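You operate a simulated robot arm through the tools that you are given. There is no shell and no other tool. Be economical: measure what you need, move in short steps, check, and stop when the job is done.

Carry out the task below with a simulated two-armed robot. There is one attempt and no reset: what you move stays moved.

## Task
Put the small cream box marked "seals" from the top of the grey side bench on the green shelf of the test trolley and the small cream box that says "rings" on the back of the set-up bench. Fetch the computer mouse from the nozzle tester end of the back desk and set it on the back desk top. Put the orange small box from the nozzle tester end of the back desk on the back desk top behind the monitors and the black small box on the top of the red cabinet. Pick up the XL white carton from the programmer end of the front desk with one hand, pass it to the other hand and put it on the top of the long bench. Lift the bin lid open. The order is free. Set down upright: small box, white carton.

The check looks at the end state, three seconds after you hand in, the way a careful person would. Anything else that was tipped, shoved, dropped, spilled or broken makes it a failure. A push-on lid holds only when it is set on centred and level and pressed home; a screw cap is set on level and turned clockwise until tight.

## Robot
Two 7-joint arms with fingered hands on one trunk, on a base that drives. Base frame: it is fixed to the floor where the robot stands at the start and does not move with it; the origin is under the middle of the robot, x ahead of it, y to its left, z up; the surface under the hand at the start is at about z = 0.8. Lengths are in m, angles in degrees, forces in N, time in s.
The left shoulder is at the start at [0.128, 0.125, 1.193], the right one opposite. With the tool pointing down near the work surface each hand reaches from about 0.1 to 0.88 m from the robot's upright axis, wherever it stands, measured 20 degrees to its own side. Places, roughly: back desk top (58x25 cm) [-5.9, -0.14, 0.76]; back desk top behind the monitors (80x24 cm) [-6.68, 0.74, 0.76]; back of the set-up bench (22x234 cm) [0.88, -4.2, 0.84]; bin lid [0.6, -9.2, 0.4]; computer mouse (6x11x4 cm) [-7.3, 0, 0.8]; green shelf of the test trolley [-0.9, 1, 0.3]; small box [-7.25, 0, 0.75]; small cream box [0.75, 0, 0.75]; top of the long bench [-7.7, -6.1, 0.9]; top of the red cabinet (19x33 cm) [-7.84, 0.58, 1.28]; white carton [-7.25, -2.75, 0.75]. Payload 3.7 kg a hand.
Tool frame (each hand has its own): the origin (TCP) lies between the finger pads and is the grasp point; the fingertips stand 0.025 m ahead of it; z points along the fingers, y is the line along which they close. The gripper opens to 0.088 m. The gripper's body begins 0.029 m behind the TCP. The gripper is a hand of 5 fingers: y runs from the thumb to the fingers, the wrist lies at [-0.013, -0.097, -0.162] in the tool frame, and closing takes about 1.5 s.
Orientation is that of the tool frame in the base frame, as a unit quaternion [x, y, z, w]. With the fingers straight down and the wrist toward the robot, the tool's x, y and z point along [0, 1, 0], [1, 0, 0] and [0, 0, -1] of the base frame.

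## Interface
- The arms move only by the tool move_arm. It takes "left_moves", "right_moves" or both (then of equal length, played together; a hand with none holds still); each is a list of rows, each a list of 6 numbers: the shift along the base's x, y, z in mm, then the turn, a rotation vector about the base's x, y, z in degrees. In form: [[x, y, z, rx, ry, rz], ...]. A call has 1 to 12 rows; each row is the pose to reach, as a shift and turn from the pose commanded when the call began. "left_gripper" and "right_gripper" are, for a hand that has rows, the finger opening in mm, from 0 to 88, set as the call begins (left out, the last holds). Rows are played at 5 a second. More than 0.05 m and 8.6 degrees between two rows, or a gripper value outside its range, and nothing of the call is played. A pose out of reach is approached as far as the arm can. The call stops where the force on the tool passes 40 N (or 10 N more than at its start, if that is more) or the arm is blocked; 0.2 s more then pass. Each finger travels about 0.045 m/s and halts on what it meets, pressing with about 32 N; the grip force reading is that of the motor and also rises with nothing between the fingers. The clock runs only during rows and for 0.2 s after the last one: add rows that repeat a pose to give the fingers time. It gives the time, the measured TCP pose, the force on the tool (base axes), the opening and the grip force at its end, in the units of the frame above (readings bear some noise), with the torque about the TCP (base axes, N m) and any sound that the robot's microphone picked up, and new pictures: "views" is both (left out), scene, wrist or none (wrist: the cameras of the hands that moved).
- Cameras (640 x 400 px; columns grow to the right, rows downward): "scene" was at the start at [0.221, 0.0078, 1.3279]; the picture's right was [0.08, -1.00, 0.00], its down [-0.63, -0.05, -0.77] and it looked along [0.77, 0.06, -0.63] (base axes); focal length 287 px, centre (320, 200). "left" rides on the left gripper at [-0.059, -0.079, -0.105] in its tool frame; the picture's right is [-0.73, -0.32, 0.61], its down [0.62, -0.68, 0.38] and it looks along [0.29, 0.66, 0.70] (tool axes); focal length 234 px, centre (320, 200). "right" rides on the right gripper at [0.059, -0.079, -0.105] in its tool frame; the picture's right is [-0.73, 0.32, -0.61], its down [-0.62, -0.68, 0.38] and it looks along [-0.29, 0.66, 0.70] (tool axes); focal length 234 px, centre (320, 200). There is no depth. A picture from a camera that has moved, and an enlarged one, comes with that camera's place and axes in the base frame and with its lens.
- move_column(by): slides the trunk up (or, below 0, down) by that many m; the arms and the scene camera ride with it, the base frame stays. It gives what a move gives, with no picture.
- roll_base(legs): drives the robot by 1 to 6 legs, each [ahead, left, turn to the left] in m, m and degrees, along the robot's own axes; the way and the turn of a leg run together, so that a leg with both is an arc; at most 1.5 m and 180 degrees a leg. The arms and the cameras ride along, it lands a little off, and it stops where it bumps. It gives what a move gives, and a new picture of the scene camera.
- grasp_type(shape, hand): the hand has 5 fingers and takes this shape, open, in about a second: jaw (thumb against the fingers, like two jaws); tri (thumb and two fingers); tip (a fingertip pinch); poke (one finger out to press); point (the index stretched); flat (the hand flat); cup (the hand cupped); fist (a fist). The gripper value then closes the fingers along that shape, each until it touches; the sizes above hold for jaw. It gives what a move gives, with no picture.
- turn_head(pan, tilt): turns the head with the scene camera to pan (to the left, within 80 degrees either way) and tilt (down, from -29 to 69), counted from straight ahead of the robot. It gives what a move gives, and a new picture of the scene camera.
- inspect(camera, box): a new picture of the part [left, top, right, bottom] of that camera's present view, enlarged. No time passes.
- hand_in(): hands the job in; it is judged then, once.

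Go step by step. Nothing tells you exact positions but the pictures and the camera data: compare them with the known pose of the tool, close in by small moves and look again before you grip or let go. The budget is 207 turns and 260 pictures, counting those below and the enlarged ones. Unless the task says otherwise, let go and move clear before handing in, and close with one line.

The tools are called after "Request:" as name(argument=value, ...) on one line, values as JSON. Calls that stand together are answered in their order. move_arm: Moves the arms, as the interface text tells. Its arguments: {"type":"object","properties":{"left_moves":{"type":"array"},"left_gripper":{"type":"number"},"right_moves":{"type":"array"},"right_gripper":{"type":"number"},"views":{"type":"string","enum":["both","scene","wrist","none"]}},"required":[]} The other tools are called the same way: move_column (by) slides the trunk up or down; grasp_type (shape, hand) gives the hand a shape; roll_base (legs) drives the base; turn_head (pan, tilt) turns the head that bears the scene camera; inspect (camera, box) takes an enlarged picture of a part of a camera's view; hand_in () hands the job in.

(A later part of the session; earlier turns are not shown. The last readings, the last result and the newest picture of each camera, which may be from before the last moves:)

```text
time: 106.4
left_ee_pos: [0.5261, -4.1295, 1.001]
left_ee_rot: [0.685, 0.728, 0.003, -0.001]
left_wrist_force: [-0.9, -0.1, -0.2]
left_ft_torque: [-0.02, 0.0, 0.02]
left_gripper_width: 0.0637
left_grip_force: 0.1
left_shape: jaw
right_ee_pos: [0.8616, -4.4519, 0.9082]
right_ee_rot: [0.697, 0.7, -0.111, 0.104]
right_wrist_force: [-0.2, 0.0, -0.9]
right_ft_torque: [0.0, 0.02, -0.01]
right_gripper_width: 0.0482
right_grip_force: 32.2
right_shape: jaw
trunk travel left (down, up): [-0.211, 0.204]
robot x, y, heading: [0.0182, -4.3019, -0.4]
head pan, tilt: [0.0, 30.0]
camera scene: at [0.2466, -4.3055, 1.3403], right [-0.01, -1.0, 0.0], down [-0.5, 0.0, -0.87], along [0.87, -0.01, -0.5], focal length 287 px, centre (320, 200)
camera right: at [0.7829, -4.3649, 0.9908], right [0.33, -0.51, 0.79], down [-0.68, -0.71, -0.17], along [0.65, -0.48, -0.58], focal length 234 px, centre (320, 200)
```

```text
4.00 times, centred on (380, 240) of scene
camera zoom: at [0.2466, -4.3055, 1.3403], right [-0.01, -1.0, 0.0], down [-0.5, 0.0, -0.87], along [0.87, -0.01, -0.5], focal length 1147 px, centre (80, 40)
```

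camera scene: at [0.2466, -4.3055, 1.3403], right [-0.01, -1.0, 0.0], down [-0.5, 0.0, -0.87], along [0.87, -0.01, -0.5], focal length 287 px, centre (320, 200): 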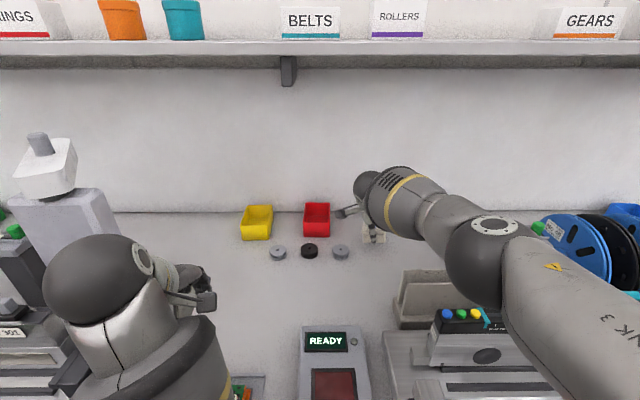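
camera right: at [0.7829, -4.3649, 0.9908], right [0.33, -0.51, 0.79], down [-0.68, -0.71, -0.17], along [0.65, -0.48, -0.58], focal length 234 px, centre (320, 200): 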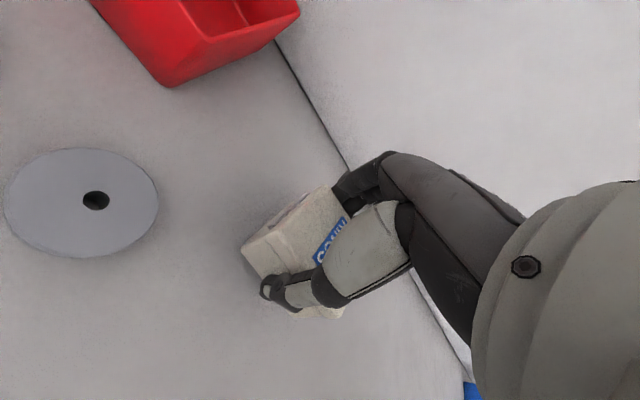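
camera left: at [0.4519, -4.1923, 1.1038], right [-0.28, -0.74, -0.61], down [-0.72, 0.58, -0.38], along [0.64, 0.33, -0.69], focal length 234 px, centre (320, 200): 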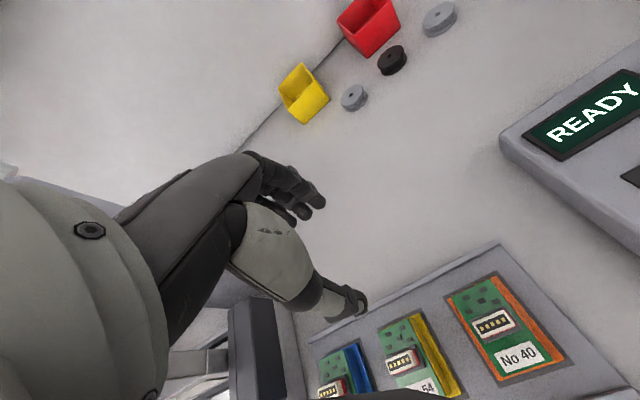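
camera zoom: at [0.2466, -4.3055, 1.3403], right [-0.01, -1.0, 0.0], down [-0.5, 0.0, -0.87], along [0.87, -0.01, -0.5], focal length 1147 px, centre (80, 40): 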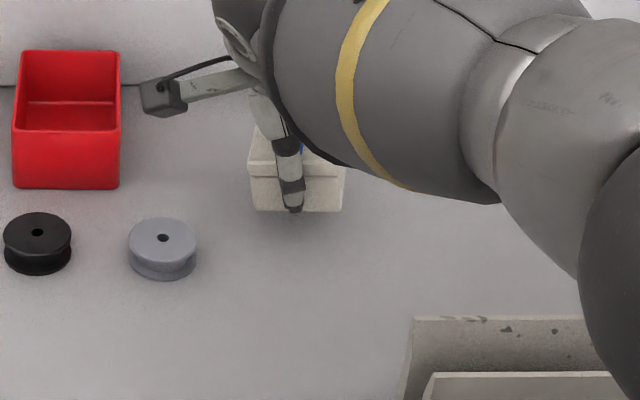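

It's nearly down and level, so I'll lower gently to contact.

Request:
move_arm(right_moves=[[0, 0, -8, 0, 0, 0], [0, 0, -15, 0, 0, 0], [0, 0, -20, 0, 0, 0], [0, 0, -25, 0, 0, 0], [0, 0, -29, 0, 0, 0], [0, 0, -33, 0, 0, 0], [0, 0, -33, 0, 0, 0]], views="none")

Request:
inspect(camera="scene", box=[320, 190, 440, 290])

```text
time: 108.0
left_ee_pos: [0.5243, -4.1291, 1.002]
left_ee_rot: [0.686, 0.728, 0.005, 0.002]
left_wrist_force: [-0.8, 0.8, 0.5]
left_ft_torque: [-0.03, 0.01, -0.02]
left_gripper_width: 0.0637
left_grip_force: 0.1
left_shape: jaw
right_ee_pos: [0.8576, -4.4559, 0.8808]
right_ee_rot: [0.698, 0.699, -0.107, 0.108]
right_wrist_force: [5.2, 0.1, 24.4]
right_ft_torque: [0.02, -0.22, 0.03]
right_gripper_width: 0.0483
right_grip_force: 31.9
right_shape: jaw
right hand out of reach, approached as far as the arm can: row 5, 6, 7
trunk travel left (down, up): [-0.211, 0.204]
robot x, y, heading: [0.0213, -4.3081, -0.3]
head pan, tilt: [0.0, 30.0]
```

```text
4.00 times, centred on (380, 240) of scene
camera zoom: at [0.2438, -4.3047, 1.3413], right [-0.01, -1.0, 0.0], down [-0.5, 0.0, -0.87], along [0.87, -0.01, -0.5], focal length 1147 px, centre (80, 40)
```

zoom: 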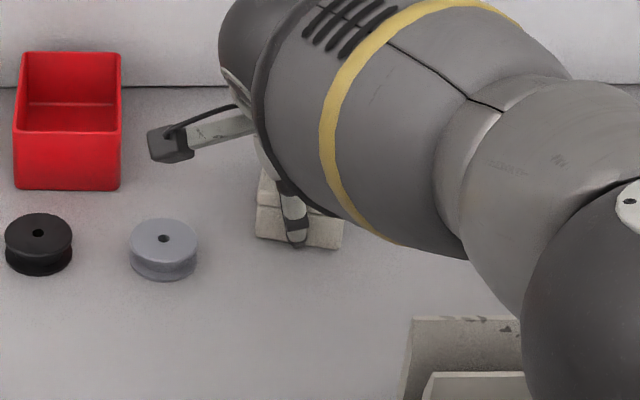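

It's down at 24 N. I'll open gently.

Request:
move_arm(right_moves=[[0, 0, 0, 0, 0, 0], [0, 0, 0, 0, 0, 0], [0, 0, 0, 0, 0, 0], [0, 0, 0, 0, 0, 0]], right_gripper=68, views="wrist")

Request:
inspect(camera="scene", box=[320, 190, 440, 290])

```text
time: 109.0
left_ee_pos: [0.5239, -4.1284, 1.002]
left_ee_rot: [0.686, 0.727, 0.004, 0.002]
left_wrist_force: [-0.3, -0.3, 1.2]
left_ft_torque: [-0.04, -0.01, -0.03]
left_gripper_width: 0.064
left_grip_force: 0.0
left_shape: jaw
right_ee_pos: [0.8564, -4.4553, 0.8769]
right_ee_rot: [0.698, 0.699, -0.11, 0.105]
right_wrist_force: [-5.4, 3.7, 18.0]
right_ft_torque: [0.08, -0.43, 0.11]
right_gripper_width: 0.0644
right_grip_force: 0.0
right_shape: jaw
trunk travel left (down, up): [-0.211, 0.204]
robot x, y, heading: [0.0201, -4.3016, -0.5]
head pan, tilt: [0.0, 30.0]
camera right: at [0.7772, -4.3684, 0.959], right [0.33, -0.51, 0.8], down [-0.68, -0.71, -0.17], along [0.65, -0.48, -0.58], focal length 234 px, centre (320, 200)
```

right: 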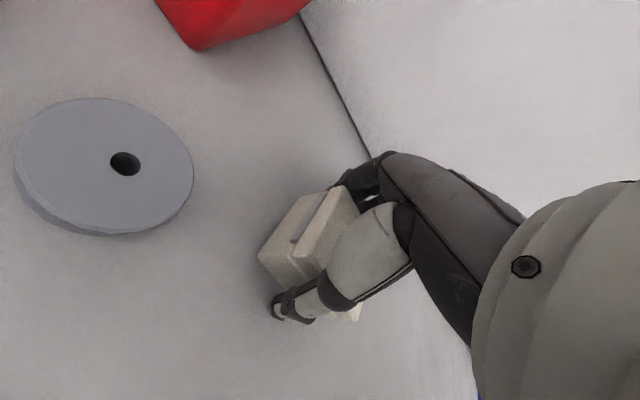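

```text
4.00 times, centred on (380, 240) of scene
camera zoom: at [0.244, -4.3044, 1.3408], right [-0.01, -1.0, 0.0], down [-0.5, 0.0, -0.87], along [0.87, -0.01, -0.5], focal length 1147 px, centre (80, 40)
```

zoom: 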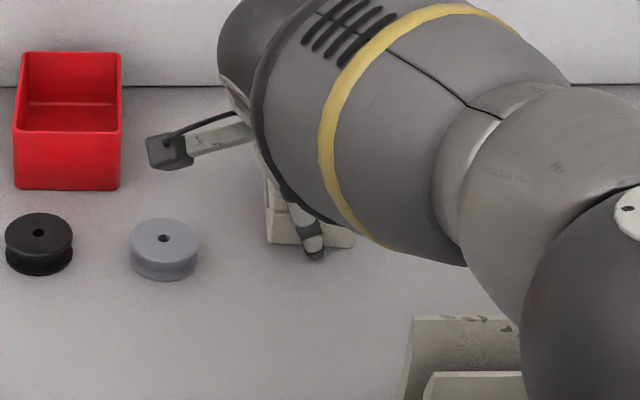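

Released. I'll raise slowly, keeping the tilt, and check.

Request:
move_arm(right_moves=[[0, 0, 5, 0, 0, 0], [0, 0, 15, 0, 0, 0], [0, 0, 35, 0, 0, 0], [0, 0, 70, 0, 0, 0], [0, 0, 110, 0, 0, 0], [-20, 0, 140, 0, 0, 0]], right_gripper=76)

Request:
inspect(camera="right", box=[160, 180, 360, 380])

```text
time: 110.4
left_ee_pos: [0.5253, -4.1293, 1.0008]
left_ee_rot: [0.686, 0.728, 0.003, 0.0]
left_wrist_force: [-0.1, 0.5, 0.3]
left_ft_torque: [0.01, -0.03, -0.01]
left_gripper_width: 0.0636
left_grip_force: 0.0
left_shape: jaw
right_ee_pos: [0.8379, -4.4564, 1.0143]
right_ee_rot: [0.699, 0.699, -0.11, 0.104]
right_wrist_force: [-0.5, 0.6, 0.3]
right_ft_torque: [0.0, -0.02, 0.0]
right_gripper_width: 0.0757
right_grip_force: 0.1
right_shape: jaw
trunk travel left (down, up): [-0.211, 0.204]
robot x, y, heading: [0.0199, -4.3018, -0.8]
head pan, tilt: [0.0, 30.0]
camera scene: at [0.2461, -4.3057, 1.3404], right [-0.01, -1.0, 0.0], down [-0.5, 0.01, -0.87], along [0.87, -0.01, -0.5], focal length 287 px, centre (320, 200)
camera right: at [0.7585, -4.3699, 1.0974], right [0.33, -0.51, 0.79], down [-0.68, -0.71, -0.17], along [0.65, -0.48, -0.58], focal length 234 px, centre (320, 200)
```

scene: 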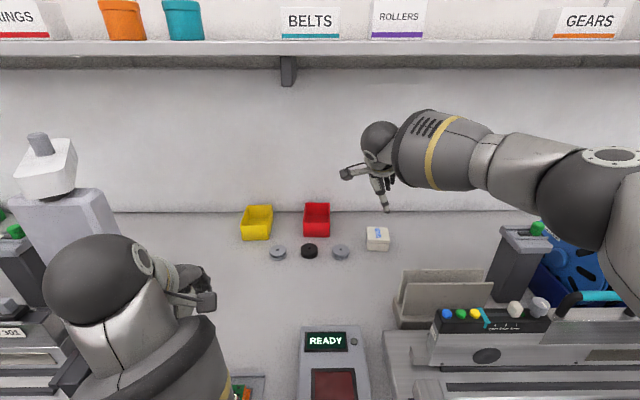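
right: 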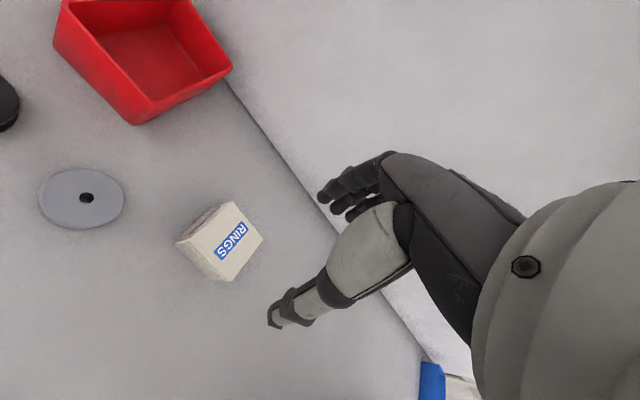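

```text
2.00 times, centred on (260, 280) of right
camera zoom: at [0.7585, -4.3699, 1.0974], right [0.33, -0.51, 0.79], down [-0.68, -0.71, -0.17], along [0.65, -0.48, -0.58], focal length 468 px, centre (440, 40)
```

zoom: 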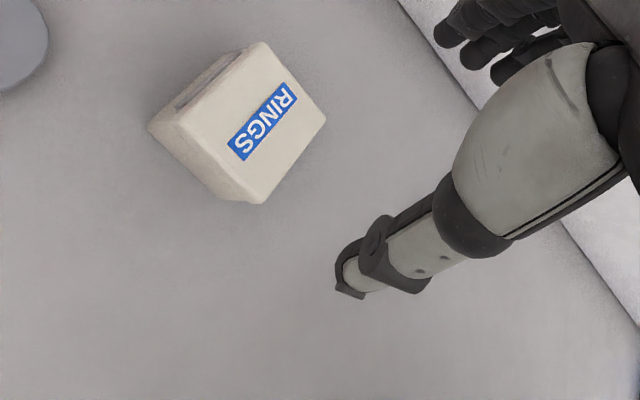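

RINGS stands upright at the back of the bench. I'll retract the right arm along the same safe path, then back off.

Request:
move_arm(right_moves=[[0, 25, 30, 3, 0, 0], [-20, 60, 55, 6, 0, 0], [-65, 65, 55, 9, 0, 0], [-110, 65, 55, 12, 0, 0], [-155, 65, 55, 15, 0, 0], [-200, 65, 55, 18, 0, 0], [-245, 65, 55, 18, 0, 0], [-290, 65, 60, 18, 0, 0], [-330, 65, 60, 18, 0, 0]], views="none")

Request:
roll_base(legs=[[-0.5, 0, 0], [0, 0, -90]])

```text
time: 112.4
left_ee_pos: [0.5266, -4.1294, 1.0001]
left_ee_rot: [0.686, 0.727, 0.003, 0.001]
left_wrist_force: [-1.1, -0.3, 0.4]
left_ft_torque: [0.04, -0.02, 0.03]
left_gripper_width: 0.0638
left_grip_force: 0.0
left_shape: jaw
right_ee_pos: [0.5062, -4.3903, 1.0747]
right_ee_rot: [0.706, 0.708, 0.001, -0.006]
right_wrist_force: [0.5, 0.4, 0.2]
right_ft_torque: [-0.01, -0.02, 0.01]
right_gripper_width: 0.0757
right_grip_force: 0.0
right_shape: jaw
trunk travel left (down, up): [-0.211, 0.204]
robot x, y, heading: [0.0199, -4.3002, -0.4]
head pan, tilt: [0.0, 30.0]
```

```text
time: 119.1
left_ee_pos: [-0.2976, -4.7983, 0.9994]
left_ee_rot: [0.998, 0.055, 0.002, 0.003]
left_wrist_force: [-0.5, 0.5, 0.2]
left_ft_torque: [0.02, -0.02, -0.02]
left_gripper_width: 0.0638
left_grip_force: 0.0
left_shape: jaw
right_ee_pos: [-0.5573, -4.7919, 1.0752]
right_ee_rot: [1.0, 0.027, 0.005, -0.005]
right_wrist_force: [0.7, -0.1, 0.0]
right_ft_torque: [0.01, 0.03, 0.0]
right_gripper_width: 0.076
right_grip_force: 0.0
right_shape: jaw
trunk travel left (down, up): [-0.211, 0.204]
robot x, y, heading: [-0.4961, -4.2992, -87.7]
head pan, tilt: [0.0, 30.0]
camera scene: at [-0.4888, -4.5286, 1.3401], right [-1.0, -0.04, 0.0], down [-0.02, 0.5, -0.87], along [0.04, -0.87, -0.5], focal length 287 px, centre (320, 200)
```

scene: 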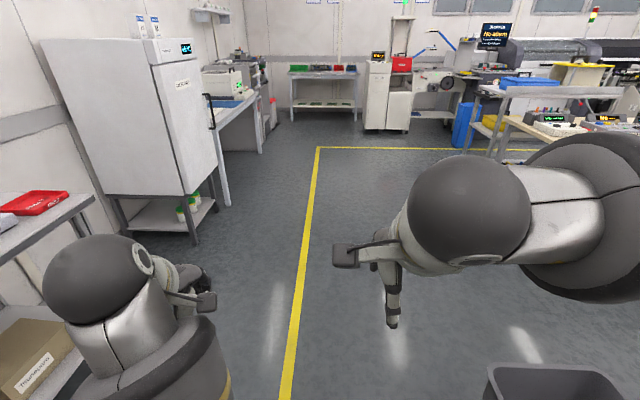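

The bin with a lid should be at the far left, around (0.6, -9.2). I'll drive down the aisle.

Request:
roll_base(legs=[[1.5, 0, -2.3], [1.4, 0, 0]])

```text
time: 133.2
left_ee_pos: [-0.35, -7.7324, 1.0001]
left_ee_rot: [1.0, 0.026, 0.003, 0.002]
left_wrist_force: [-0.2, -0.5, 0.7]
left_ft_torque: [0.02, 0.03, -0.02]
left_gripper_width: 0.0634
left_grip_force: 0.2
left_shape: jaw
right_ee_pos: [-0.6107, -7.7116, 1.075]
right_ee_rot: [1.0, 0.0, 0.005, -0.004]
right_wrist_force: [-0.1, 0.1, 0.2]
right_ft_torque: [0.0, 0.03, 0.03]
right_gripper_width: 0.0759
right_grip_force: 0.1
right_shape: jaw
trunk travel left (down, up): [-0.211, 0.204]
robot x, y, heading: [-0.5236, -7.2277, -90.7]
head pan, tilt: [0.0, 30.0]
camera scene: at [-0.5266, -7.4529, 1.3401], right [-1.0, 0.01, 0.0], down [0.01, 0.5, -0.87], along [-0.01, -0.87, -0.5], focal length 287 px, centre (320, 200)
```

scene: 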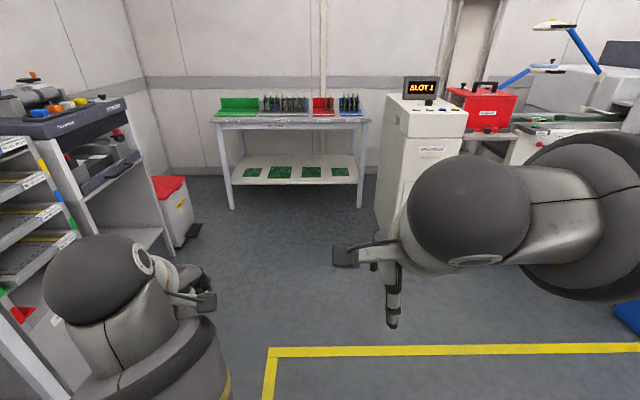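

I see a pedal bin with a red lid at about (0.6, -9.1). I'll drive over and face it.

Request:
roll_base(legs=[[0.8, 0.1, 0.7], [0.8, 0.1, 0], [0, 0, 90]])

Request:
turn_head(pan=-5, tilt=45)

```text
time: 145.3
left_ee_pos: [0.1774, -8.6231, 0.999]
left_ee_rot: [0.674, 0.739, 0.004, 0.001]
left_wrist_force: [1.1, 0.4, 0.6]
left_ft_torque: [0.01, -0.02, -0.02]
left_gripper_width: 0.0638
left_grip_force: 0.1
left_shape: jaw
right_ee_pos: [0.1663, -8.8842, 1.0756]
right_ee_rot: [0.694, 0.72, 0.0, -0.005]
right_wrist_force: [-0.3, 0.8, -0.5]
right_ft_torque: [-0.01, 0.0, -0.04]
right_gripper_width: 0.0762
right_grip_force: 0.1
right_shape: jaw
trunk travel left (down, up): [-0.211, 0.204]
robot x, y, heading: [-0.3232, -8.8111, 1.0]
head pan, tilt: [0.0, 30.0]
camera scene: at [-0.0956, -8.8076, 1.3401], right [0.02, -1.0, 0.0], down [-0.5, -0.01, -0.87], along [0.87, 0.02, -0.5], focal length 287 px, centre (320, 200)
```

scene: 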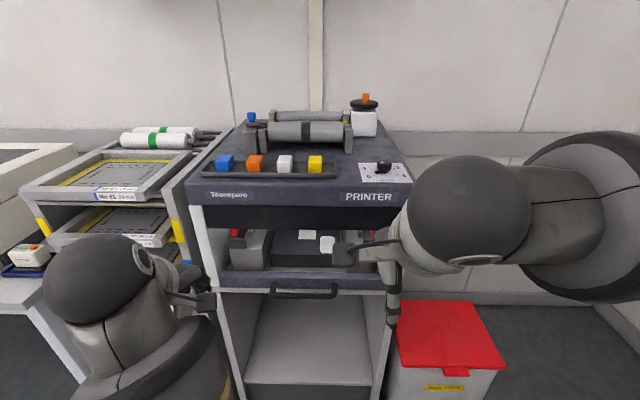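

```text
time: 146.1
left_ee_pos: [0.1787, -8.623, 1.001]
left_ee_rot: [0.674, 0.738, 0.003, 0.0]
left_wrist_force: [0.0, 0.2, 0.9]
left_ft_torque: [-0.02, 0.01, 0.02]
left_gripper_width: 0.0639
left_grip_force: 0.0
left_shape: jaw
right_ee_pos: [0.1672, -8.8844, 1.0751]
right_ee_rot: [0.695, 0.719, 0.0, -0.006]
right_wrist_force: [-0.9, 0.6, 0.3]
right_ft_torque: [0.02, 0.03, 0.03]
right_gripper_width: 0.0757
right_grip_force: 0.0
right_shape: jaw
trunk travel left (down, up): [-0.211, 0.204]
robot x, y, heading: [-0.3269, -8.8137, 1.1]
head pan, tilt: [-5.0, 45.0]
camera scene: at [-0.1048, -8.815, 1.3176], right [-0.07, -1.0, 0.0], down [-0.71, 0.05, -0.71], along [0.71, -0.05, -0.71], focal length 287 px, centre (320, 200)
```

scene: 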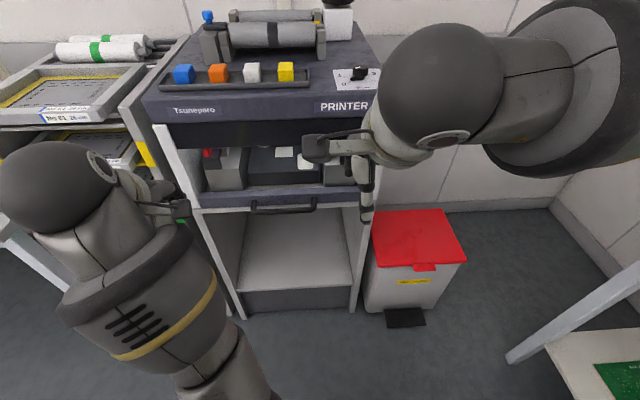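

I can see the red lid with a front tab. I'll zoom in on it.

Request:
inspect(camera="scene", box=[350, 195, 490, 335])

```text
2.86 times, centred on (420, 265) of scene
camera zoom: at [-0.1048, -8.815, 1.3176], right [-0.07, -1.0, 0.0], down [-0.71, 0.05, -0.71], along [0.71, -0.05, -0.71], focal length 820 px, centre (34, 14)
```

zoom: 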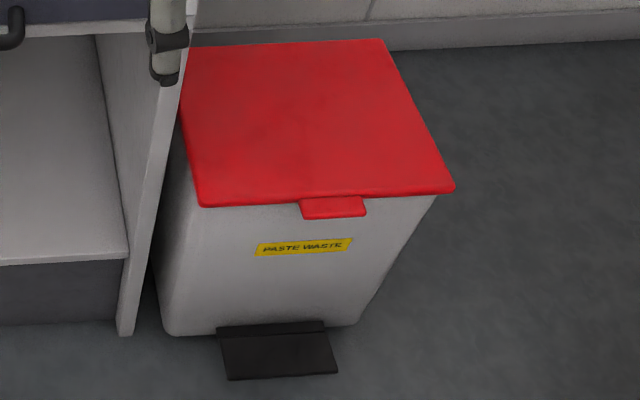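

The lid overhangs and has a front tab. I plan to grip the tab from the front with the right hand pitched toward horizontal, thumb under and fingers over, then swing the lid up about its rear hinge. I'll line up first.

Request:
roll_base(legs=[[0, -0.3, -1]])

Request:
move_column(by=-0.2)

Request:
move_arm(right_moves=[[0, 0, -45, 0, -4, 0], [0, 0, -90, 0, -8, 0], [0, 0, -135, 0, -12, 0], [0, 0, -180, 0, -16, 0], [0, 0, -225, 0, -20, 0], [0, 0, -270, 0, -25, 0]], right_gripper=88)

```text
time: 149.3
left_ee_pos: [0.1849, -8.9368, 0.9993]
left_ee_rot: [0.682, 0.732, 0.003, 0.001]
left_wrist_force: [-0.6, -1.1, 0.1]
left_ft_torque: [0.04, 0.02, 0.0]
left_gripper_width: 0.0635
left_grip_force: 0.1
left_shape: jaw
right_ee_pos: [0.1693, -9.1973, 1.0748]
right_ee_rot: [0.702, 0.712, 0.0, -0.007]
right_wrist_force: [0.4, -0.1, -0.5]
right_ft_torque: [0.04, -0.01, 0.01]
right_gripper_width: 0.0758
right_grip_force: 0.0
right_shape: jaw
trunk travel left (down, up): [-0.211, 0.204]
robot x, y, heading: [-0.3181, -9.1143, 0.1]
head pan, tilt: [-5.0, 45.0]
camera scene: at [-0.1014, -9.1224, 1.3175], right [-0.09, -1.0, 0.0], down [-0.7, 0.06, -0.71], along [0.7, -0.06, -0.71], focal length 287 px, centre (320, 200)
```

scene: 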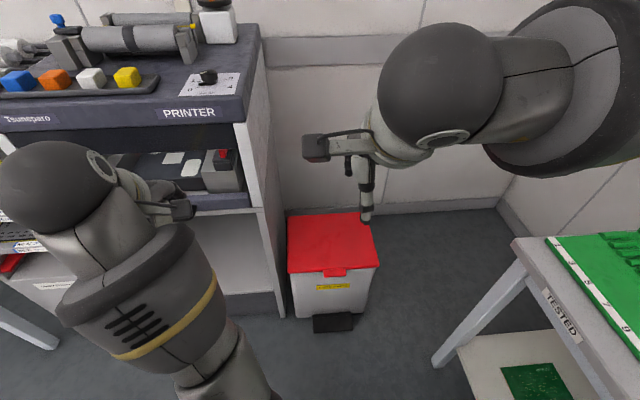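

```text
time: 151.5
left_ee_pos: [0.1493, -8.9365, 0.6091]
left_ee_rot: [0.651, 0.698, -0.203, -0.221]
left_wrist_force: [-0.5, -0.1, -0.4]
left_ft_torque: [0.02, -0.04, -0.02]
left_gripper_width: 0.0638
left_grip_force: 0.2
left_shape: jaw
right_ee_pos: [0.1844, -9.1978, 0.7099]
right_ee_rot: [0.676, 0.685, -0.188, -0.197]
right_wrist_force: [0.1, 0.8, -0.2]
right_ft_torque: [-0.01, 0.03, -0.01]
right_gripper_width: 0.0756
right_grip_force: 0.1
right_shape: jaw
trunk travel left (down, up): [-0.011, 0.404]
robot x, y, heading: [-0.3205, -9.1128, 0.1]
head pan, tilt: [-5.0, 45.0]
```

```text
time: 152.9
left_ee_pos: [0.1501, -8.9379, 0.6082]
left_ee_rot: [0.651, 0.697, -0.203, -0.22]
left_wrist_force: [-0.1, 0.7, -0.5]
left_ft_torque: [-0.03, -0.01, 0.01]
left_gripper_width: 0.0636
left_grip_force: 0.1
left_shape: jaw
right_ee_pos: [0.1989, -9.1592, 0.4559]
right_ee_rot: [0.704, 0.707, -0.048, -0.042]
right_wrist_force: [0.3, -0.1, -0.2]
right_ft_torque: [0.02, 0.03, 0.0]
right_gripper_width: 0.0876
right_grip_force: 0.1
right_shape: jaw
right hand out of reach, approached as far as the arm can: row 5, 6
trunk travel left (down, up): [-0.011, 0.404]
robot x, y, heading: [-0.3205, -9.1136, 0.4]
head pan, tilt: [-5.0, 45.0]
camera scene: at [0.0878, -9.1213, 1.0872], right [-0.09, -1.0, 0.0], down [-0.7, 0.06, -0.71], along [0.7, -0.06, -0.71], focal length 287 px, centre (320, 200)
camera right: at [0.133, -9.0999, 0.5693], right [0.4, -0.72, 0.57], down [-0.72, -0.63, -0.29], along [0.57, -0.29, -0.77], focal length 234 px, centre (320, 200)
```

scene: 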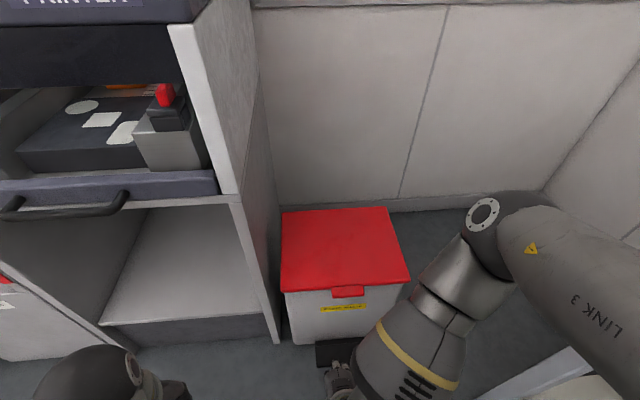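
right: 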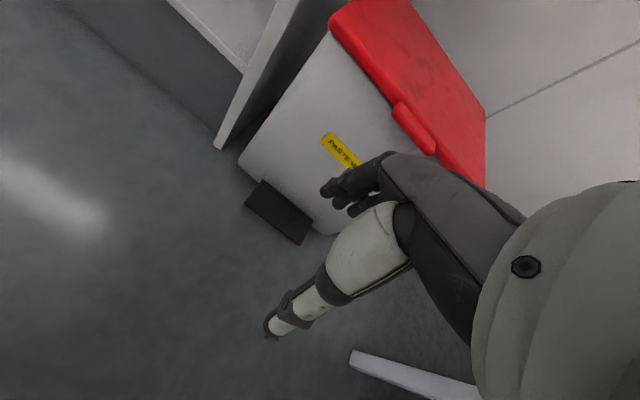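

The tab is at about (0.41, -9.21, 0.44). I'll pitch the right hand toward horizontal in front of it.

Request:
move_arm(right_moves=[[10, -7, 15, 0, -8, 0], [20, -14, 25, 0, -16, 0], [35, -21, 35, 0, -24, 0], [50, -28, 40, 0, -32, 0], [70, -35, 40, 0, -40, 0], [90, -42, 40, 0, -48, 0], [110, -50, 40, 0, -56, 0], [130, -53, 40, 0, -64, 0], [130, -53, 40, 0, -67, 0]])

```text
time: 154.9
left_ee_pos: [0.1501, -8.9358, 0.6098]
left_ee_rot: [0.652, 0.696, -0.202, -0.222]
left_wrist_force: [-0.3, 0.3, -0.8]
left_ft_torque: [-0.02, 0.02, 0.01]
left_gripper_width: 0.0636
left_grip_force: 0.1
left_shape: jaw
right_ee_pos: [0.366, -9.0327, 0.6685]
right_ee_rot: [0.643, 0.613, 0.313, 0.337]
right_wrist_force: [-0.6, 0.0, 0.6]
right_ft_torque: [-0.01, 0.0, 0.02]
right_gripper_width: 0.0879
right_grip_force: 0.1
right_shape: jaw
right hand out of reach, approached as far as the arm can: row 1, 2, 3, 4, 5, 6, 7, 8, 9
trunk travel left (down, up): [-0.011, 0.404]
robot x, y, heading: [-0.3216, -9.1141, 0.1]
head pan, tilt: [-5.0, 45.0]
camera scene: at [0.0876, -9.1219, 1.0874], right [-0.09, -1.0, 0.0], down [-0.7, 0.06, -0.71], along [0.7, -0.06, -0.71], focal length 287 px, centre (320, 200)
camera right: at [0.2364, -8.9684, 0.664], right [-0.35, -0.7, 0.62], down [-0.11, -0.63, -0.77], along [0.93, -0.34, 0.14], focal length 234 px, centre (320, 200)
```

scene: 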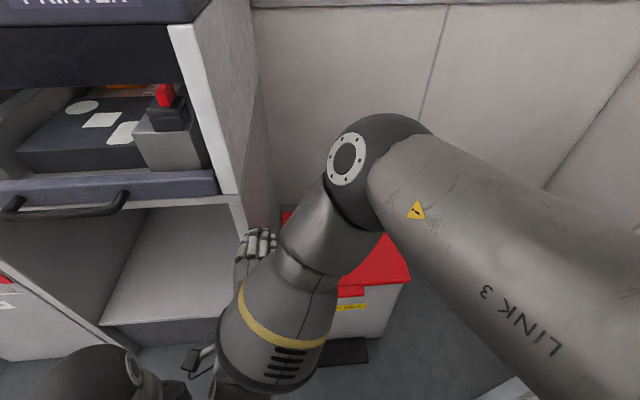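
right: 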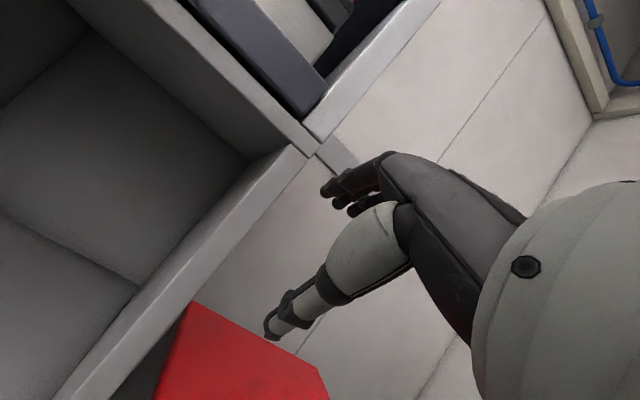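

The arm couldn't get low while pitched that far. I'll back the base 0.15 m and use a 45° pitch.

Request:
roll_base(legs=[[-0.15, 0, 0]])

Request:
move_arm(right_moves=[[21, -30, -23, 0, 2, 0], [42, -60, -46, 0, 4, 0], [63, -90, -70, 0, 6, 0], [85, -120, -93, 0, 8, 0], [107, -150, -116, 0, 10, 0], [129, -179, -139, 0, 10, 0], [129, -179, -139, 0, 10, 0]])

```text
time: 156.2
left_ee_pos: [-0.0004, -8.9363, 0.6088]
left_ee_rot: [0.65, 0.698, -0.203, -0.221]
left_wrist_force: [0.1, 0.6, -0.1]
left_ft_torque: [-0.02, -0.01, 0.01]
left_gripper_width: 0.0638
left_grip_force: 0.0
left_shape: jaw
right_ee_pos: [0.2142, -9.034, 0.6695]
right_ee_rot: [0.643, 0.613, 0.313, 0.336]
right_wrist_force: [0.1, -0.6, -0.1]
right_ft_torque: [0.01, -0.01, -0.03]
right_gripper_width: 0.0879
right_grip_force: 0.0
right_shape: jaw
trunk travel left (down, up): [-0.011, 0.404]
robot x, y, heading: [-0.4691, -9.1163, -0.2]
head pan, tilt: [-5.0, 45.0]
camera scene: at [-0.0632, -9.122, 1.0876], right [-0.09, -1.0, 0.0], down [-0.7, 0.06, -0.71], along [0.7, -0.06, -0.71], focal length 287 px, centre (320, 200)
```

scene: 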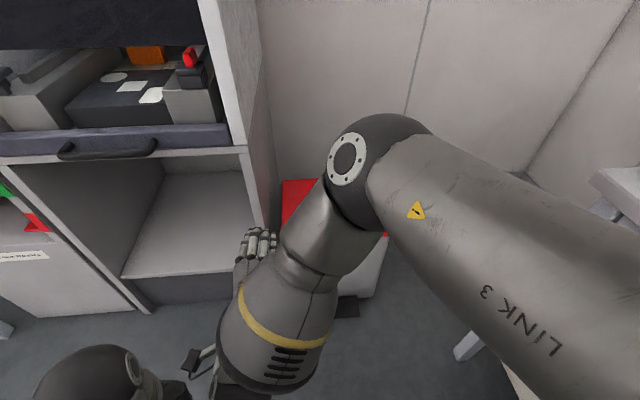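

```text
time: 157.8
left_ee_pos: [-0.0003, -8.9367, 0.6078]
left_ee_rot: [0.65, 0.698, -0.203, -0.221]
left_wrist_force: [-0.6, -0.1, 0.1]
left_ft_torque: [-0.02, -0.01, 0.04]
left_gripper_width: 0.0637
left_grip_force: 0.0
left_shape: jaw
right_ee_pos: [0.3446, -9.0931, 0.6187]
right_ee_rot: [0.698, 0.623, 0.221, 0.276]
right_wrist_force: [0.1, 0.2, -0.3]
right_ft_torque: [-0.01, -0.01, 0.01]
right_gripper_width: 0.0878
right_grip_force: 0.0
right_shape: jaw
right hand out of reach, approached as far as the arm can: row 1, 2, 3, 4, 5, 6, 7
trunk travel left (down, up): [-0.011, 0.404]
robot x, y, heading: [-0.4717, -9.1175, 0.1]
head pan, tilt: [-5.0, 45.0]
camera scene: at [-0.063, -9.122, 1.0874], right [-0.09, -1.0, 0.0], down [-0.7, 0.06, -0.71], along [0.7, -0.06, -0.71], focal length 287 px, centre (320, 200)
camera right: at [0.2243, -9.0188, 0.642], right [-0.25, -0.68, 0.69], down [-0.34, -0.61, -0.72], along [0.91, -0.41, -0.08], focal length 234 px, centre (320, 200)
```

scene: 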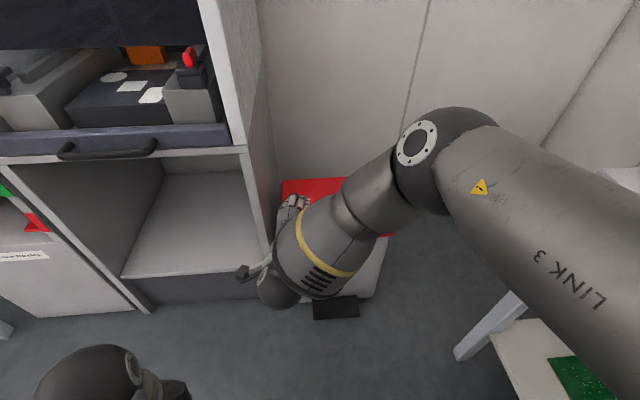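
right: 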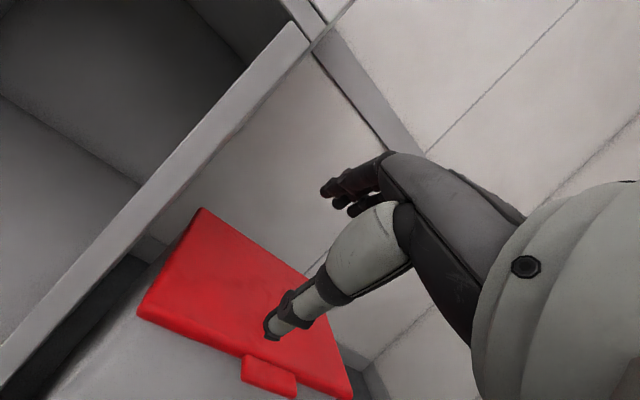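

I'll go to a low pose with the fingers down first, then pitch up from there so the arm takes a better posture.

Request:
move_arm(right_moves=[[-20, -10, 0, 0, 8, 0], [-40, -20, 0, 0, 16, 0], [-50, -40, -10, 0, 24, 0], [-60, -60, -30, 0, 32, 0], [-64, -80, -60, 0, 40, 0], [-64, -100, -95, 0, 45, 0], [-64, -110, -130, 0, 45, 0], [-64, -110, -130, 0, 45, 0]])

```text
time: 159.6
left_ee_pos: [0.0002, -8.9362, 0.6094]
left_ee_rot: [0.65, 0.698, -0.203, -0.221]
left_wrist_force: [0.4, 0.4, 0.2]
left_ft_torque: [-0.01, 0.0, -0.03]
left_gripper_width: 0.0638
left_grip_force: 0.1
left_shape: jaw
right_ee_pos: [0.2795, -9.2062, 0.4911]
right_ee_rot: [0.729, 0.682, -0.062, 0.018]
right_wrist_force: [0.6, -0.6, 0.2]
right_ft_torque: [0.05, 0.02, -0.02]
right_gripper_width: 0.0877
right_grip_force: 0.1
right_shape: jaw
trunk travel left (down, up): [-0.011, 0.404]
robot x, y, heading: [-0.474, -9.1185, 0.4]
head pan, tilt: [-5.0, 45.0]
camera scene: at [-0.063, -9.122, 1.0875], right [-0.09, -1.0, 0.0], down [-0.7, 0.06, -0.71], along [0.7, -0.06, -0.71], focal length 287 px, centre (320, 200)
camera right: at [0.2098, -9.1305, 0.5922], right [0.32, -0.68, 0.67], down [-0.74, -0.61, -0.27], along [0.59, -0.41, -0.7], focal length 234 px, centre (320, 200)
```

scene: 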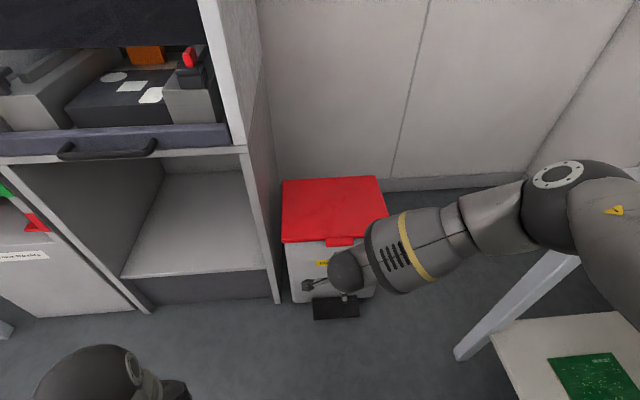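
right: 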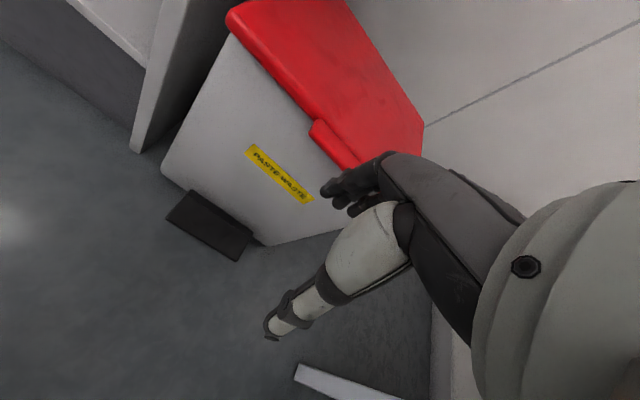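

The forearm naturally comes from the side, so a better plan is to use the left hand, fingers pointing right like a bar under the tab, and lift along the arc. I'll retract the right arm and level the left hand.

Request:
move_arm(right_moves=[[-20, 0, 30, 0, 0, 0], [-50, 0, 60, 0, 0, 0], [-80, 0, 100, 0, 0, 0], [-110, 0, 140, 0, 0, 0], [-130, 0, 180, 0, 0, 0], [-130, 0, 220, 0, 0, 0]], left_moves=[[30, 10, 0, 0, -6, 0], [60, 20, 0, 0, -12, 0], [90, 30, 0, 0, -18, 0], [120, 40, 0, 0, -24, 0], [150, 45, 0, 0, -30, 0], [180, 45, 0, 0, -34, 0]], views="none")

Request:
grasp_type(shape="flat", hand="left")

Request:
move_arm(left_moves=[[10, 5, -10, -8, 0, 0], [20, 10, -20, -16, 0, 0], [30, 10, -40, -24, 0, 0], [40, 10, -60, -32, 0, 0], [45, 10, -80, -40, 0, 0], [50, 10, -110, -48, 0, 0], [55, 10, -140, -56, 0, 0], [55, 5, -170, -64, 0, 0], [55, 0, -190, -72, 0, 0], [55, 0, -200, -80, 0, 0]])

```text
time: 161.0
left_ee_pos: [0.1803, -8.8917, 0.6091]
left_ee_rot: [0.681, 0.732, -0.003, -0.005]
left_wrist_force: [-0.8, 0.6, 0.6]
left_ft_torque: [0.01, -0.05, -0.03]
left_gripper_width: 0.0636
left_grip_force: 0.0
left_shape: jaw
right_ee_pos: [0.1472, -9.2063, 0.7096]
right_ee_rot: [0.729, 0.682, -0.063, 0.018]
right_wrist_force: [-0.8, 0.1, -0.8]
right_ft_torque: [0.01, 0.0, -0.01]
right_gripper_width: 0.0881
right_grip_force: 0.1
right_shape: jaw
trunk travel left (down, up): [-0.011, 0.404]
robot x, y, heading: [-0.4727, -9.1137, 0.2]
head pan, tilt: [-5.0, 45.0]
```

```text
time: 161.9
left_ee_pos: [0.1786, -8.8914, 0.6084]
left_ee_rot: [0.681, 0.732, -0.004, -0.007]
left_wrist_force: [-0.7, -0.4, -0.1]
left_ft_torque: [0.01, 0.0, 0.01]
left_gripper_width: 0.0806
left_grip_force: 0.1
left_shape: flat
right_ee_pos: [0.1477, -9.2053, 0.708]
right_ee_rot: [0.73, 0.681, -0.062, 0.017]
right_wrist_force: [1.1, 0.9, 1.5]
right_ft_torque: [-0.01, -0.01, -0.02]
right_gripper_width: 0.0877
right_grip_force: 0.0
right_shape: jaw
trunk travel left (down, up): [-0.011, 0.404]
robot x, y, heading: [-0.4708, -9.1202, 0.1]
head pan, tilt: [-5.0, 45.0]
```

```text
time: 164.1
left_ee_pos: [0.2174, -8.8969, 0.4383]
left_ee_rot: [0.527, 0.558, -0.472, 0.434]
left_wrist_force: [0.3, 1.0, -0.2]
left_ft_torque: [0.01, 0.03, 0.02]
left_gripper_width: 0.0805
left_grip_force: 0.0
left_shape: flat
left hand out of reach, approached as far as the arm can: row 10
right_ee_pos: [0.1482, -9.2061, 0.708]
right_ee_rot: [0.729, 0.681, -0.063, 0.018]
right_wrist_force: [-0.1, -0.4, 0.5]
right_ft_torque: [0.0, 0.01, 0.03]
right_gripper_width: 0.0879
right_grip_force: 0.0
right_shape: jaw
trunk travel left (down, up): [-0.011, 0.404]
robot x, y, heading: [-0.468, -9.1157, 0.1]
head pan, tilt: [-5.0, 45.0]
camera scene: at [-0.0633, -9.122, 1.0875], right [-0.09, -1.0, 0.0], down [-0.7, 0.06, -0.71], along [0.7, -0.06, -0.71], focal length 287 px, centre (320, 200)
camera left: at [0.1454, -8.8033, 0.5198], right [-0.28, -0.73, 0.63], down [-0.73, -0.27, -0.63], along [0.63, -0.63, -0.45], focal length 234 px, centre (320, 200)
```

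scene: 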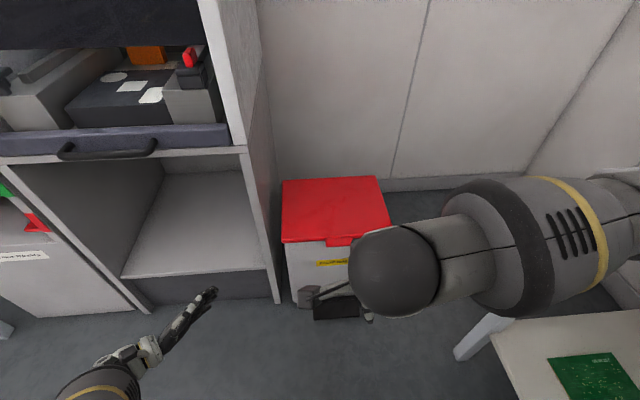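
left: 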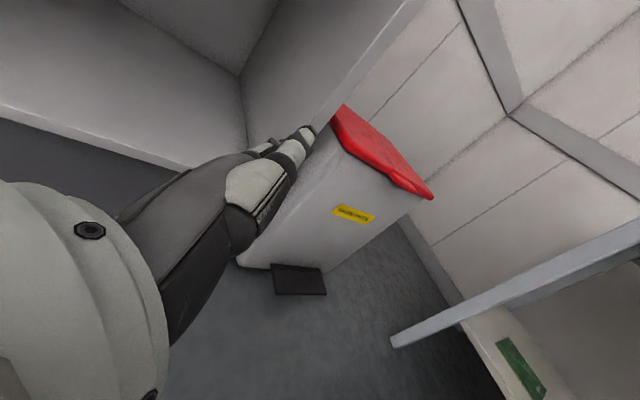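

The flat left hand is low and points forward-right. I'll carry it toward the front of the bin, just below the tab.

Request:
move_arm(left_moves=[[15, -40, -5, 0, 0, 0], [30, -80, -10, 0, 0, 0], [45, -120, -20, 0, 0, 0], [60, -160, -30, 0, 0, 0], [75, -195, -40, 0, 0, 0], [80, -225, -50, 0, 0, 0], [80, -225, -50, 0, 0, 0]])

```text
time: 165.7
left_ee_pos: [0.2699, -9.1128, 0.4336]
left_ee_rot: [0.526, 0.558, -0.473, 0.432]
left_wrist_force: [0.6, -0.4, -0.7]
left_ft_torque: [0.04, 0.01, -0.01]
left_gripper_width: 0.0804
left_grip_force: 0.1
left_shape: flat
left hand out of reach, approached as far as the arm can: row 3, 4, 5, 6, 7
right_ee_pos: [0.147, -9.2062, 0.7087]
right_ee_rot: [0.729, 0.682, -0.062, 0.017]
right_wrist_force: [0.4, -0.1, -0.4]
right_ft_torque: [-0.03, -0.01, -0.02]
right_gripper_width: 0.0879
right_grip_force: 0.1
right_shape: jaw
trunk travel left (down, up): [-0.011, 0.404]
robot x, y, heading: [-0.469, -9.1157, 0.1]
head pan, tilt: [-5.0, 45.0]
camera scene: at [-0.0629, -9.122, 1.0874], right [-0.09, -1.0, 0.0], down [-0.7, 0.06, -0.71], along [0.7, -0.06, -0.71], focal length 287 px, centre (320, 200)
camera left: at [0.1986, -9.0195, 0.515], right [-0.28, -0.73, 0.63], down [-0.73, -0.26, -0.63], along [0.62, -0.64, -0.46], focal length 234 px, centre (320, 200)
```

scene: 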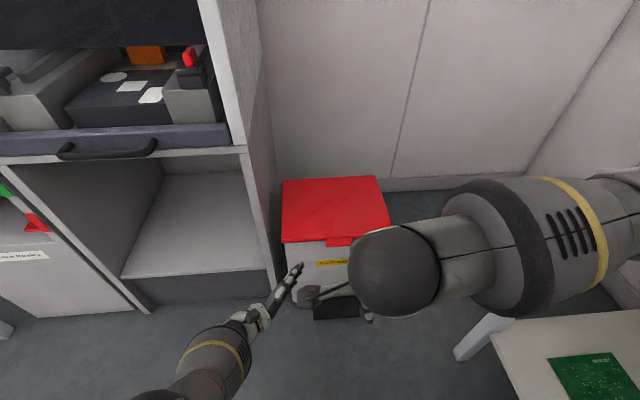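
left: 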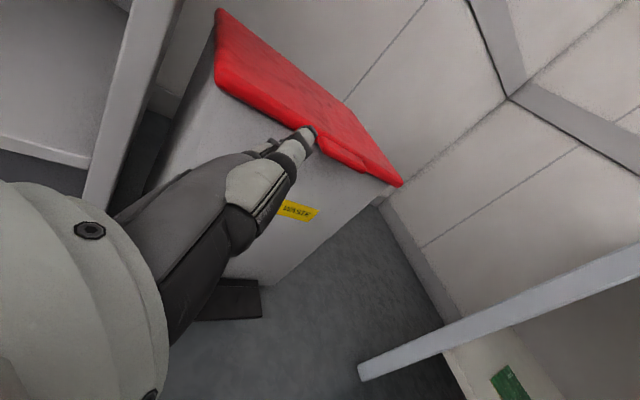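

The fingertip is at (0.332, -9.105, 0.465), about 5 cm too high. I'll pull the hand back, drive forward a bit to gain downward reach, then lower.

Request:
move_arm(left_moves=[[-30, 0, 0, 0, 0, 0], [-70, 0, 0, 0, 0, 0], [-110, 0, -10, 0, 0, 0]], views="none")

Request:
roll_base(legs=[[0.1, 0, 0]])

Request:
move_arm(left_moves=[[0, 0, -20, 0, 0, 0], [0, 0, -40, 0, 0, 0], [0, 0, -60, 0, 0, 0], [0, 0, -75, 0, 0, 0]])

```text
time: 166.5
left_ee_pos: [0.1621, -9.1142, 0.4244]
left_ee_rot: [0.527, 0.558, -0.473, 0.433]
left_wrist_force: [0.3, -0.3, -0.2]
left_ft_torque: [0.0, 0.03, 0.04]
left_gripper_width: 0.0806
left_grip_force: 0.1
left_shape: flat
right_ee_pos: [0.1461, -9.2062, 0.7085]
right_ee_rot: [0.73, 0.681, -0.062, 0.017]
right_wrist_force: [0.0, -0.2, 0.0]
right_ft_torque: [0.04, 0.04, -0.01]
right_gripper_width: 0.0879
right_grip_force: 0.1
right_shape: jaw
trunk travel left (down, up): [-0.011, 0.404]
robot x, y, heading: [-0.4696, -9.1128, 0.2]
head pan, tilt: [-5.0, 45.0]
```

```text
time: 167.7
left_ee_pos: [0.2623, -9.1148, 0.4239]
left_ee_rot: [0.527, 0.557, -0.474, 0.432]
left_wrist_force: [0.7, 0.3, 0.5]
left_ft_torque: [0.01, 0.01, -0.02]
left_gripper_width: 0.0806
left_grip_force: 0.2
left_shape: flat
right_ee_pos: [0.2471, -9.2075, 0.7089]
right_ee_rot: [0.73, 0.681, -0.062, 0.018]
right_wrist_force: [-0.5, 0.4, -0.4]
right_ft_torque: [0.03, 0.01, 0.02]
right_gripper_width: 0.0881
right_grip_force: 0.0
right_shape: jaw
trunk travel left (down, up): [-0.011, 0.404]
robot x, y, heading: [-0.3723, -9.1189, -0.0]
head pan, tilt: [-5.0, 45.0]
camera scene: at [0.0371, -9.1227, 1.0872], right [-0.09, -1.0, 0.0], down [-0.7, 0.06, -0.71], along [0.7, -0.06, -0.71], focal length 287 px, centre (320, 200)
```

scene: 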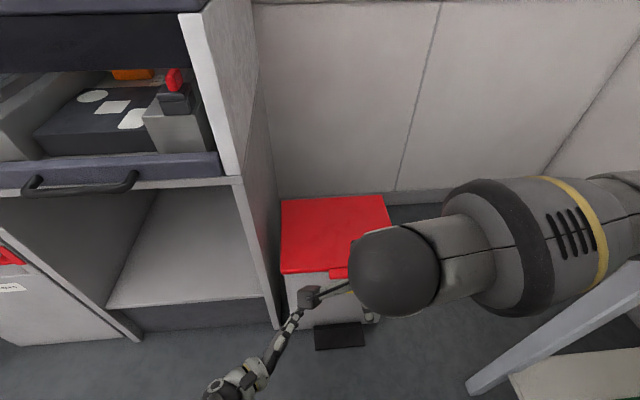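

```text
time: 168.7
left_ee_pos: [0.2602, -9.1153, 0.3714]
left_ee_rot: [0.528, 0.558, -0.473, 0.432]
left_wrist_force: [0.5, 0.2, 0.3]
left_ft_torque: [-0.03, -0.01, 0.03]
left_gripper_width: 0.0804
left_grip_force: 0.0
left_shape: flat
left hand out of reach, approached as far as the arm can: row 3, 4
right_ee_pos: [0.2462, -9.207, 0.709]
right_ee_rot: [0.73, 0.681, -0.063, 0.017]
right_wrist_force: [0.1, 0.3, 0.2]
right_ft_torque: [-0.01, 0.01, 0.02]
right_gripper_width: 0.0879
right_grip_force: 0.1
right_shape: jaw
trunk travel left (down, up): [-0.011, 0.404]
robot x, y, heading: [-0.37, -9.1183, -0.2]
head pan, tilt: [-5.0, 45.0]
camera scene: at [0.0369, -9.1226, 1.0874], right [-0.09, -1.0, 0.0], down [-0.7, 0.06, -0.71], along [0.7, -0.06, -0.71], focal length 287 px, centre (320, 200)
camera left: at [0.188, -9.021, 0.4541], right [-0.28, -0.73, 0.63], down [-0.73, -0.26, -0.63], along [0.62, -0.64, -0.46], focal length 234 px, centre (320, 200)
```

scene: 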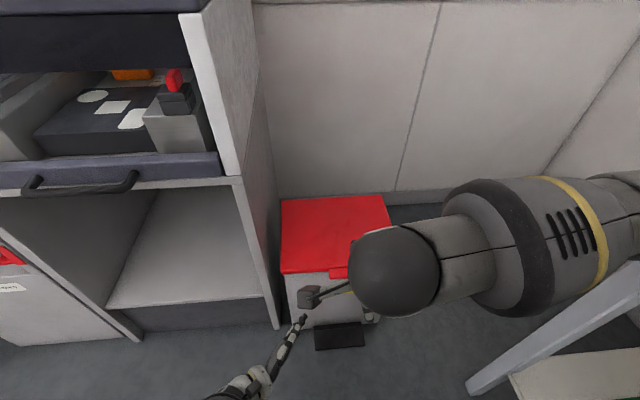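
left: 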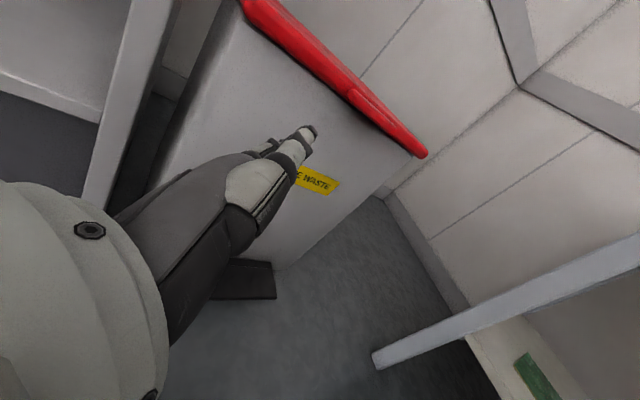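

The tip is now at z≈0.40, below the tab. I'll slide the fingertips under the tab.

Request:
move_arm(left_moves=[[25, -30, 0, 0, 0, 0], [50, -60, 0, 0, 0, 0], [75, -90, 0, 0, 0, 0], [88, -100, 0, 0, 0, 0], [88, -100, 0, 0, 0, 0]])

```text
time: 169.9
left_ee_pos: [0.3114, -9.1843, 0.4051]
left_ee_rot: [0.527, 0.557, -0.474, 0.432]
left_wrist_force: [0.1, -0.2, 0.1]
left_ft_torque: [0.01, -0.05, 0.03]
left_gripper_width: 0.0805
left_grip_force: 0.0
left_shape: flat
left hand out of reach, approached as far as the arm can: row 1, 2, 3, 4, 5
right_ee_pos: [0.2464, -9.2069, 0.7072]
right_ee_rot: [0.73, 0.68, -0.063, 0.018]
right_wrist_force: [-0.3, -0.5, -0.5]
right_ft_torque: [-0.01, 0.03, -0.03]
right_gripper_width: 0.0879
right_grip_force: 0.1
right_shape: jaw
trunk travel left (down, up): [-0.011, 0.404]
robot x, y, heading: [-0.3715, -9.1198, 0.1]
head pan, tilt: [-5.0, 45.0]
camera scene: at [0.0368, -9.1227, 1.0874], right [-0.09, -1.0, 0.0], down [-0.7, 0.06, -0.71], along [0.7, -0.06, -0.71], focal length 287 px, centre (320, 200)
camera left: at [0.239, -9.0913, 0.4858], right [-0.28, -0.73, 0.63], down [-0.73, -0.26, -0.63], along [0.62, -0.64, -0.46], focal length 234 px, centre (320, 200)
```

scene: 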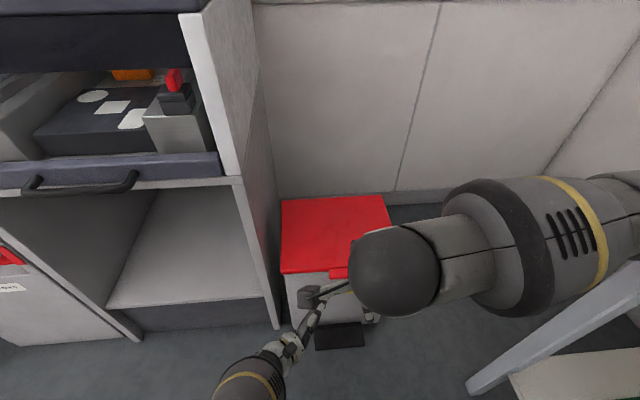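
left: 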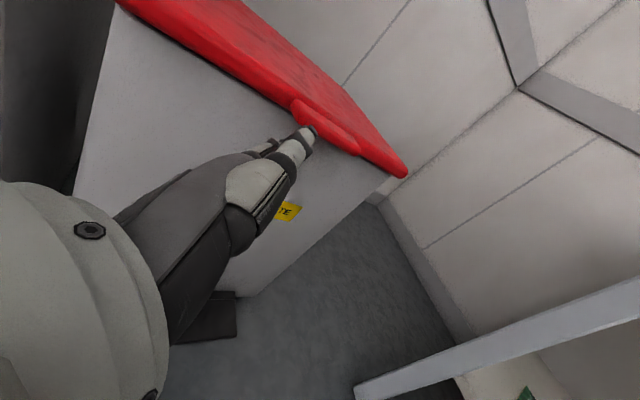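

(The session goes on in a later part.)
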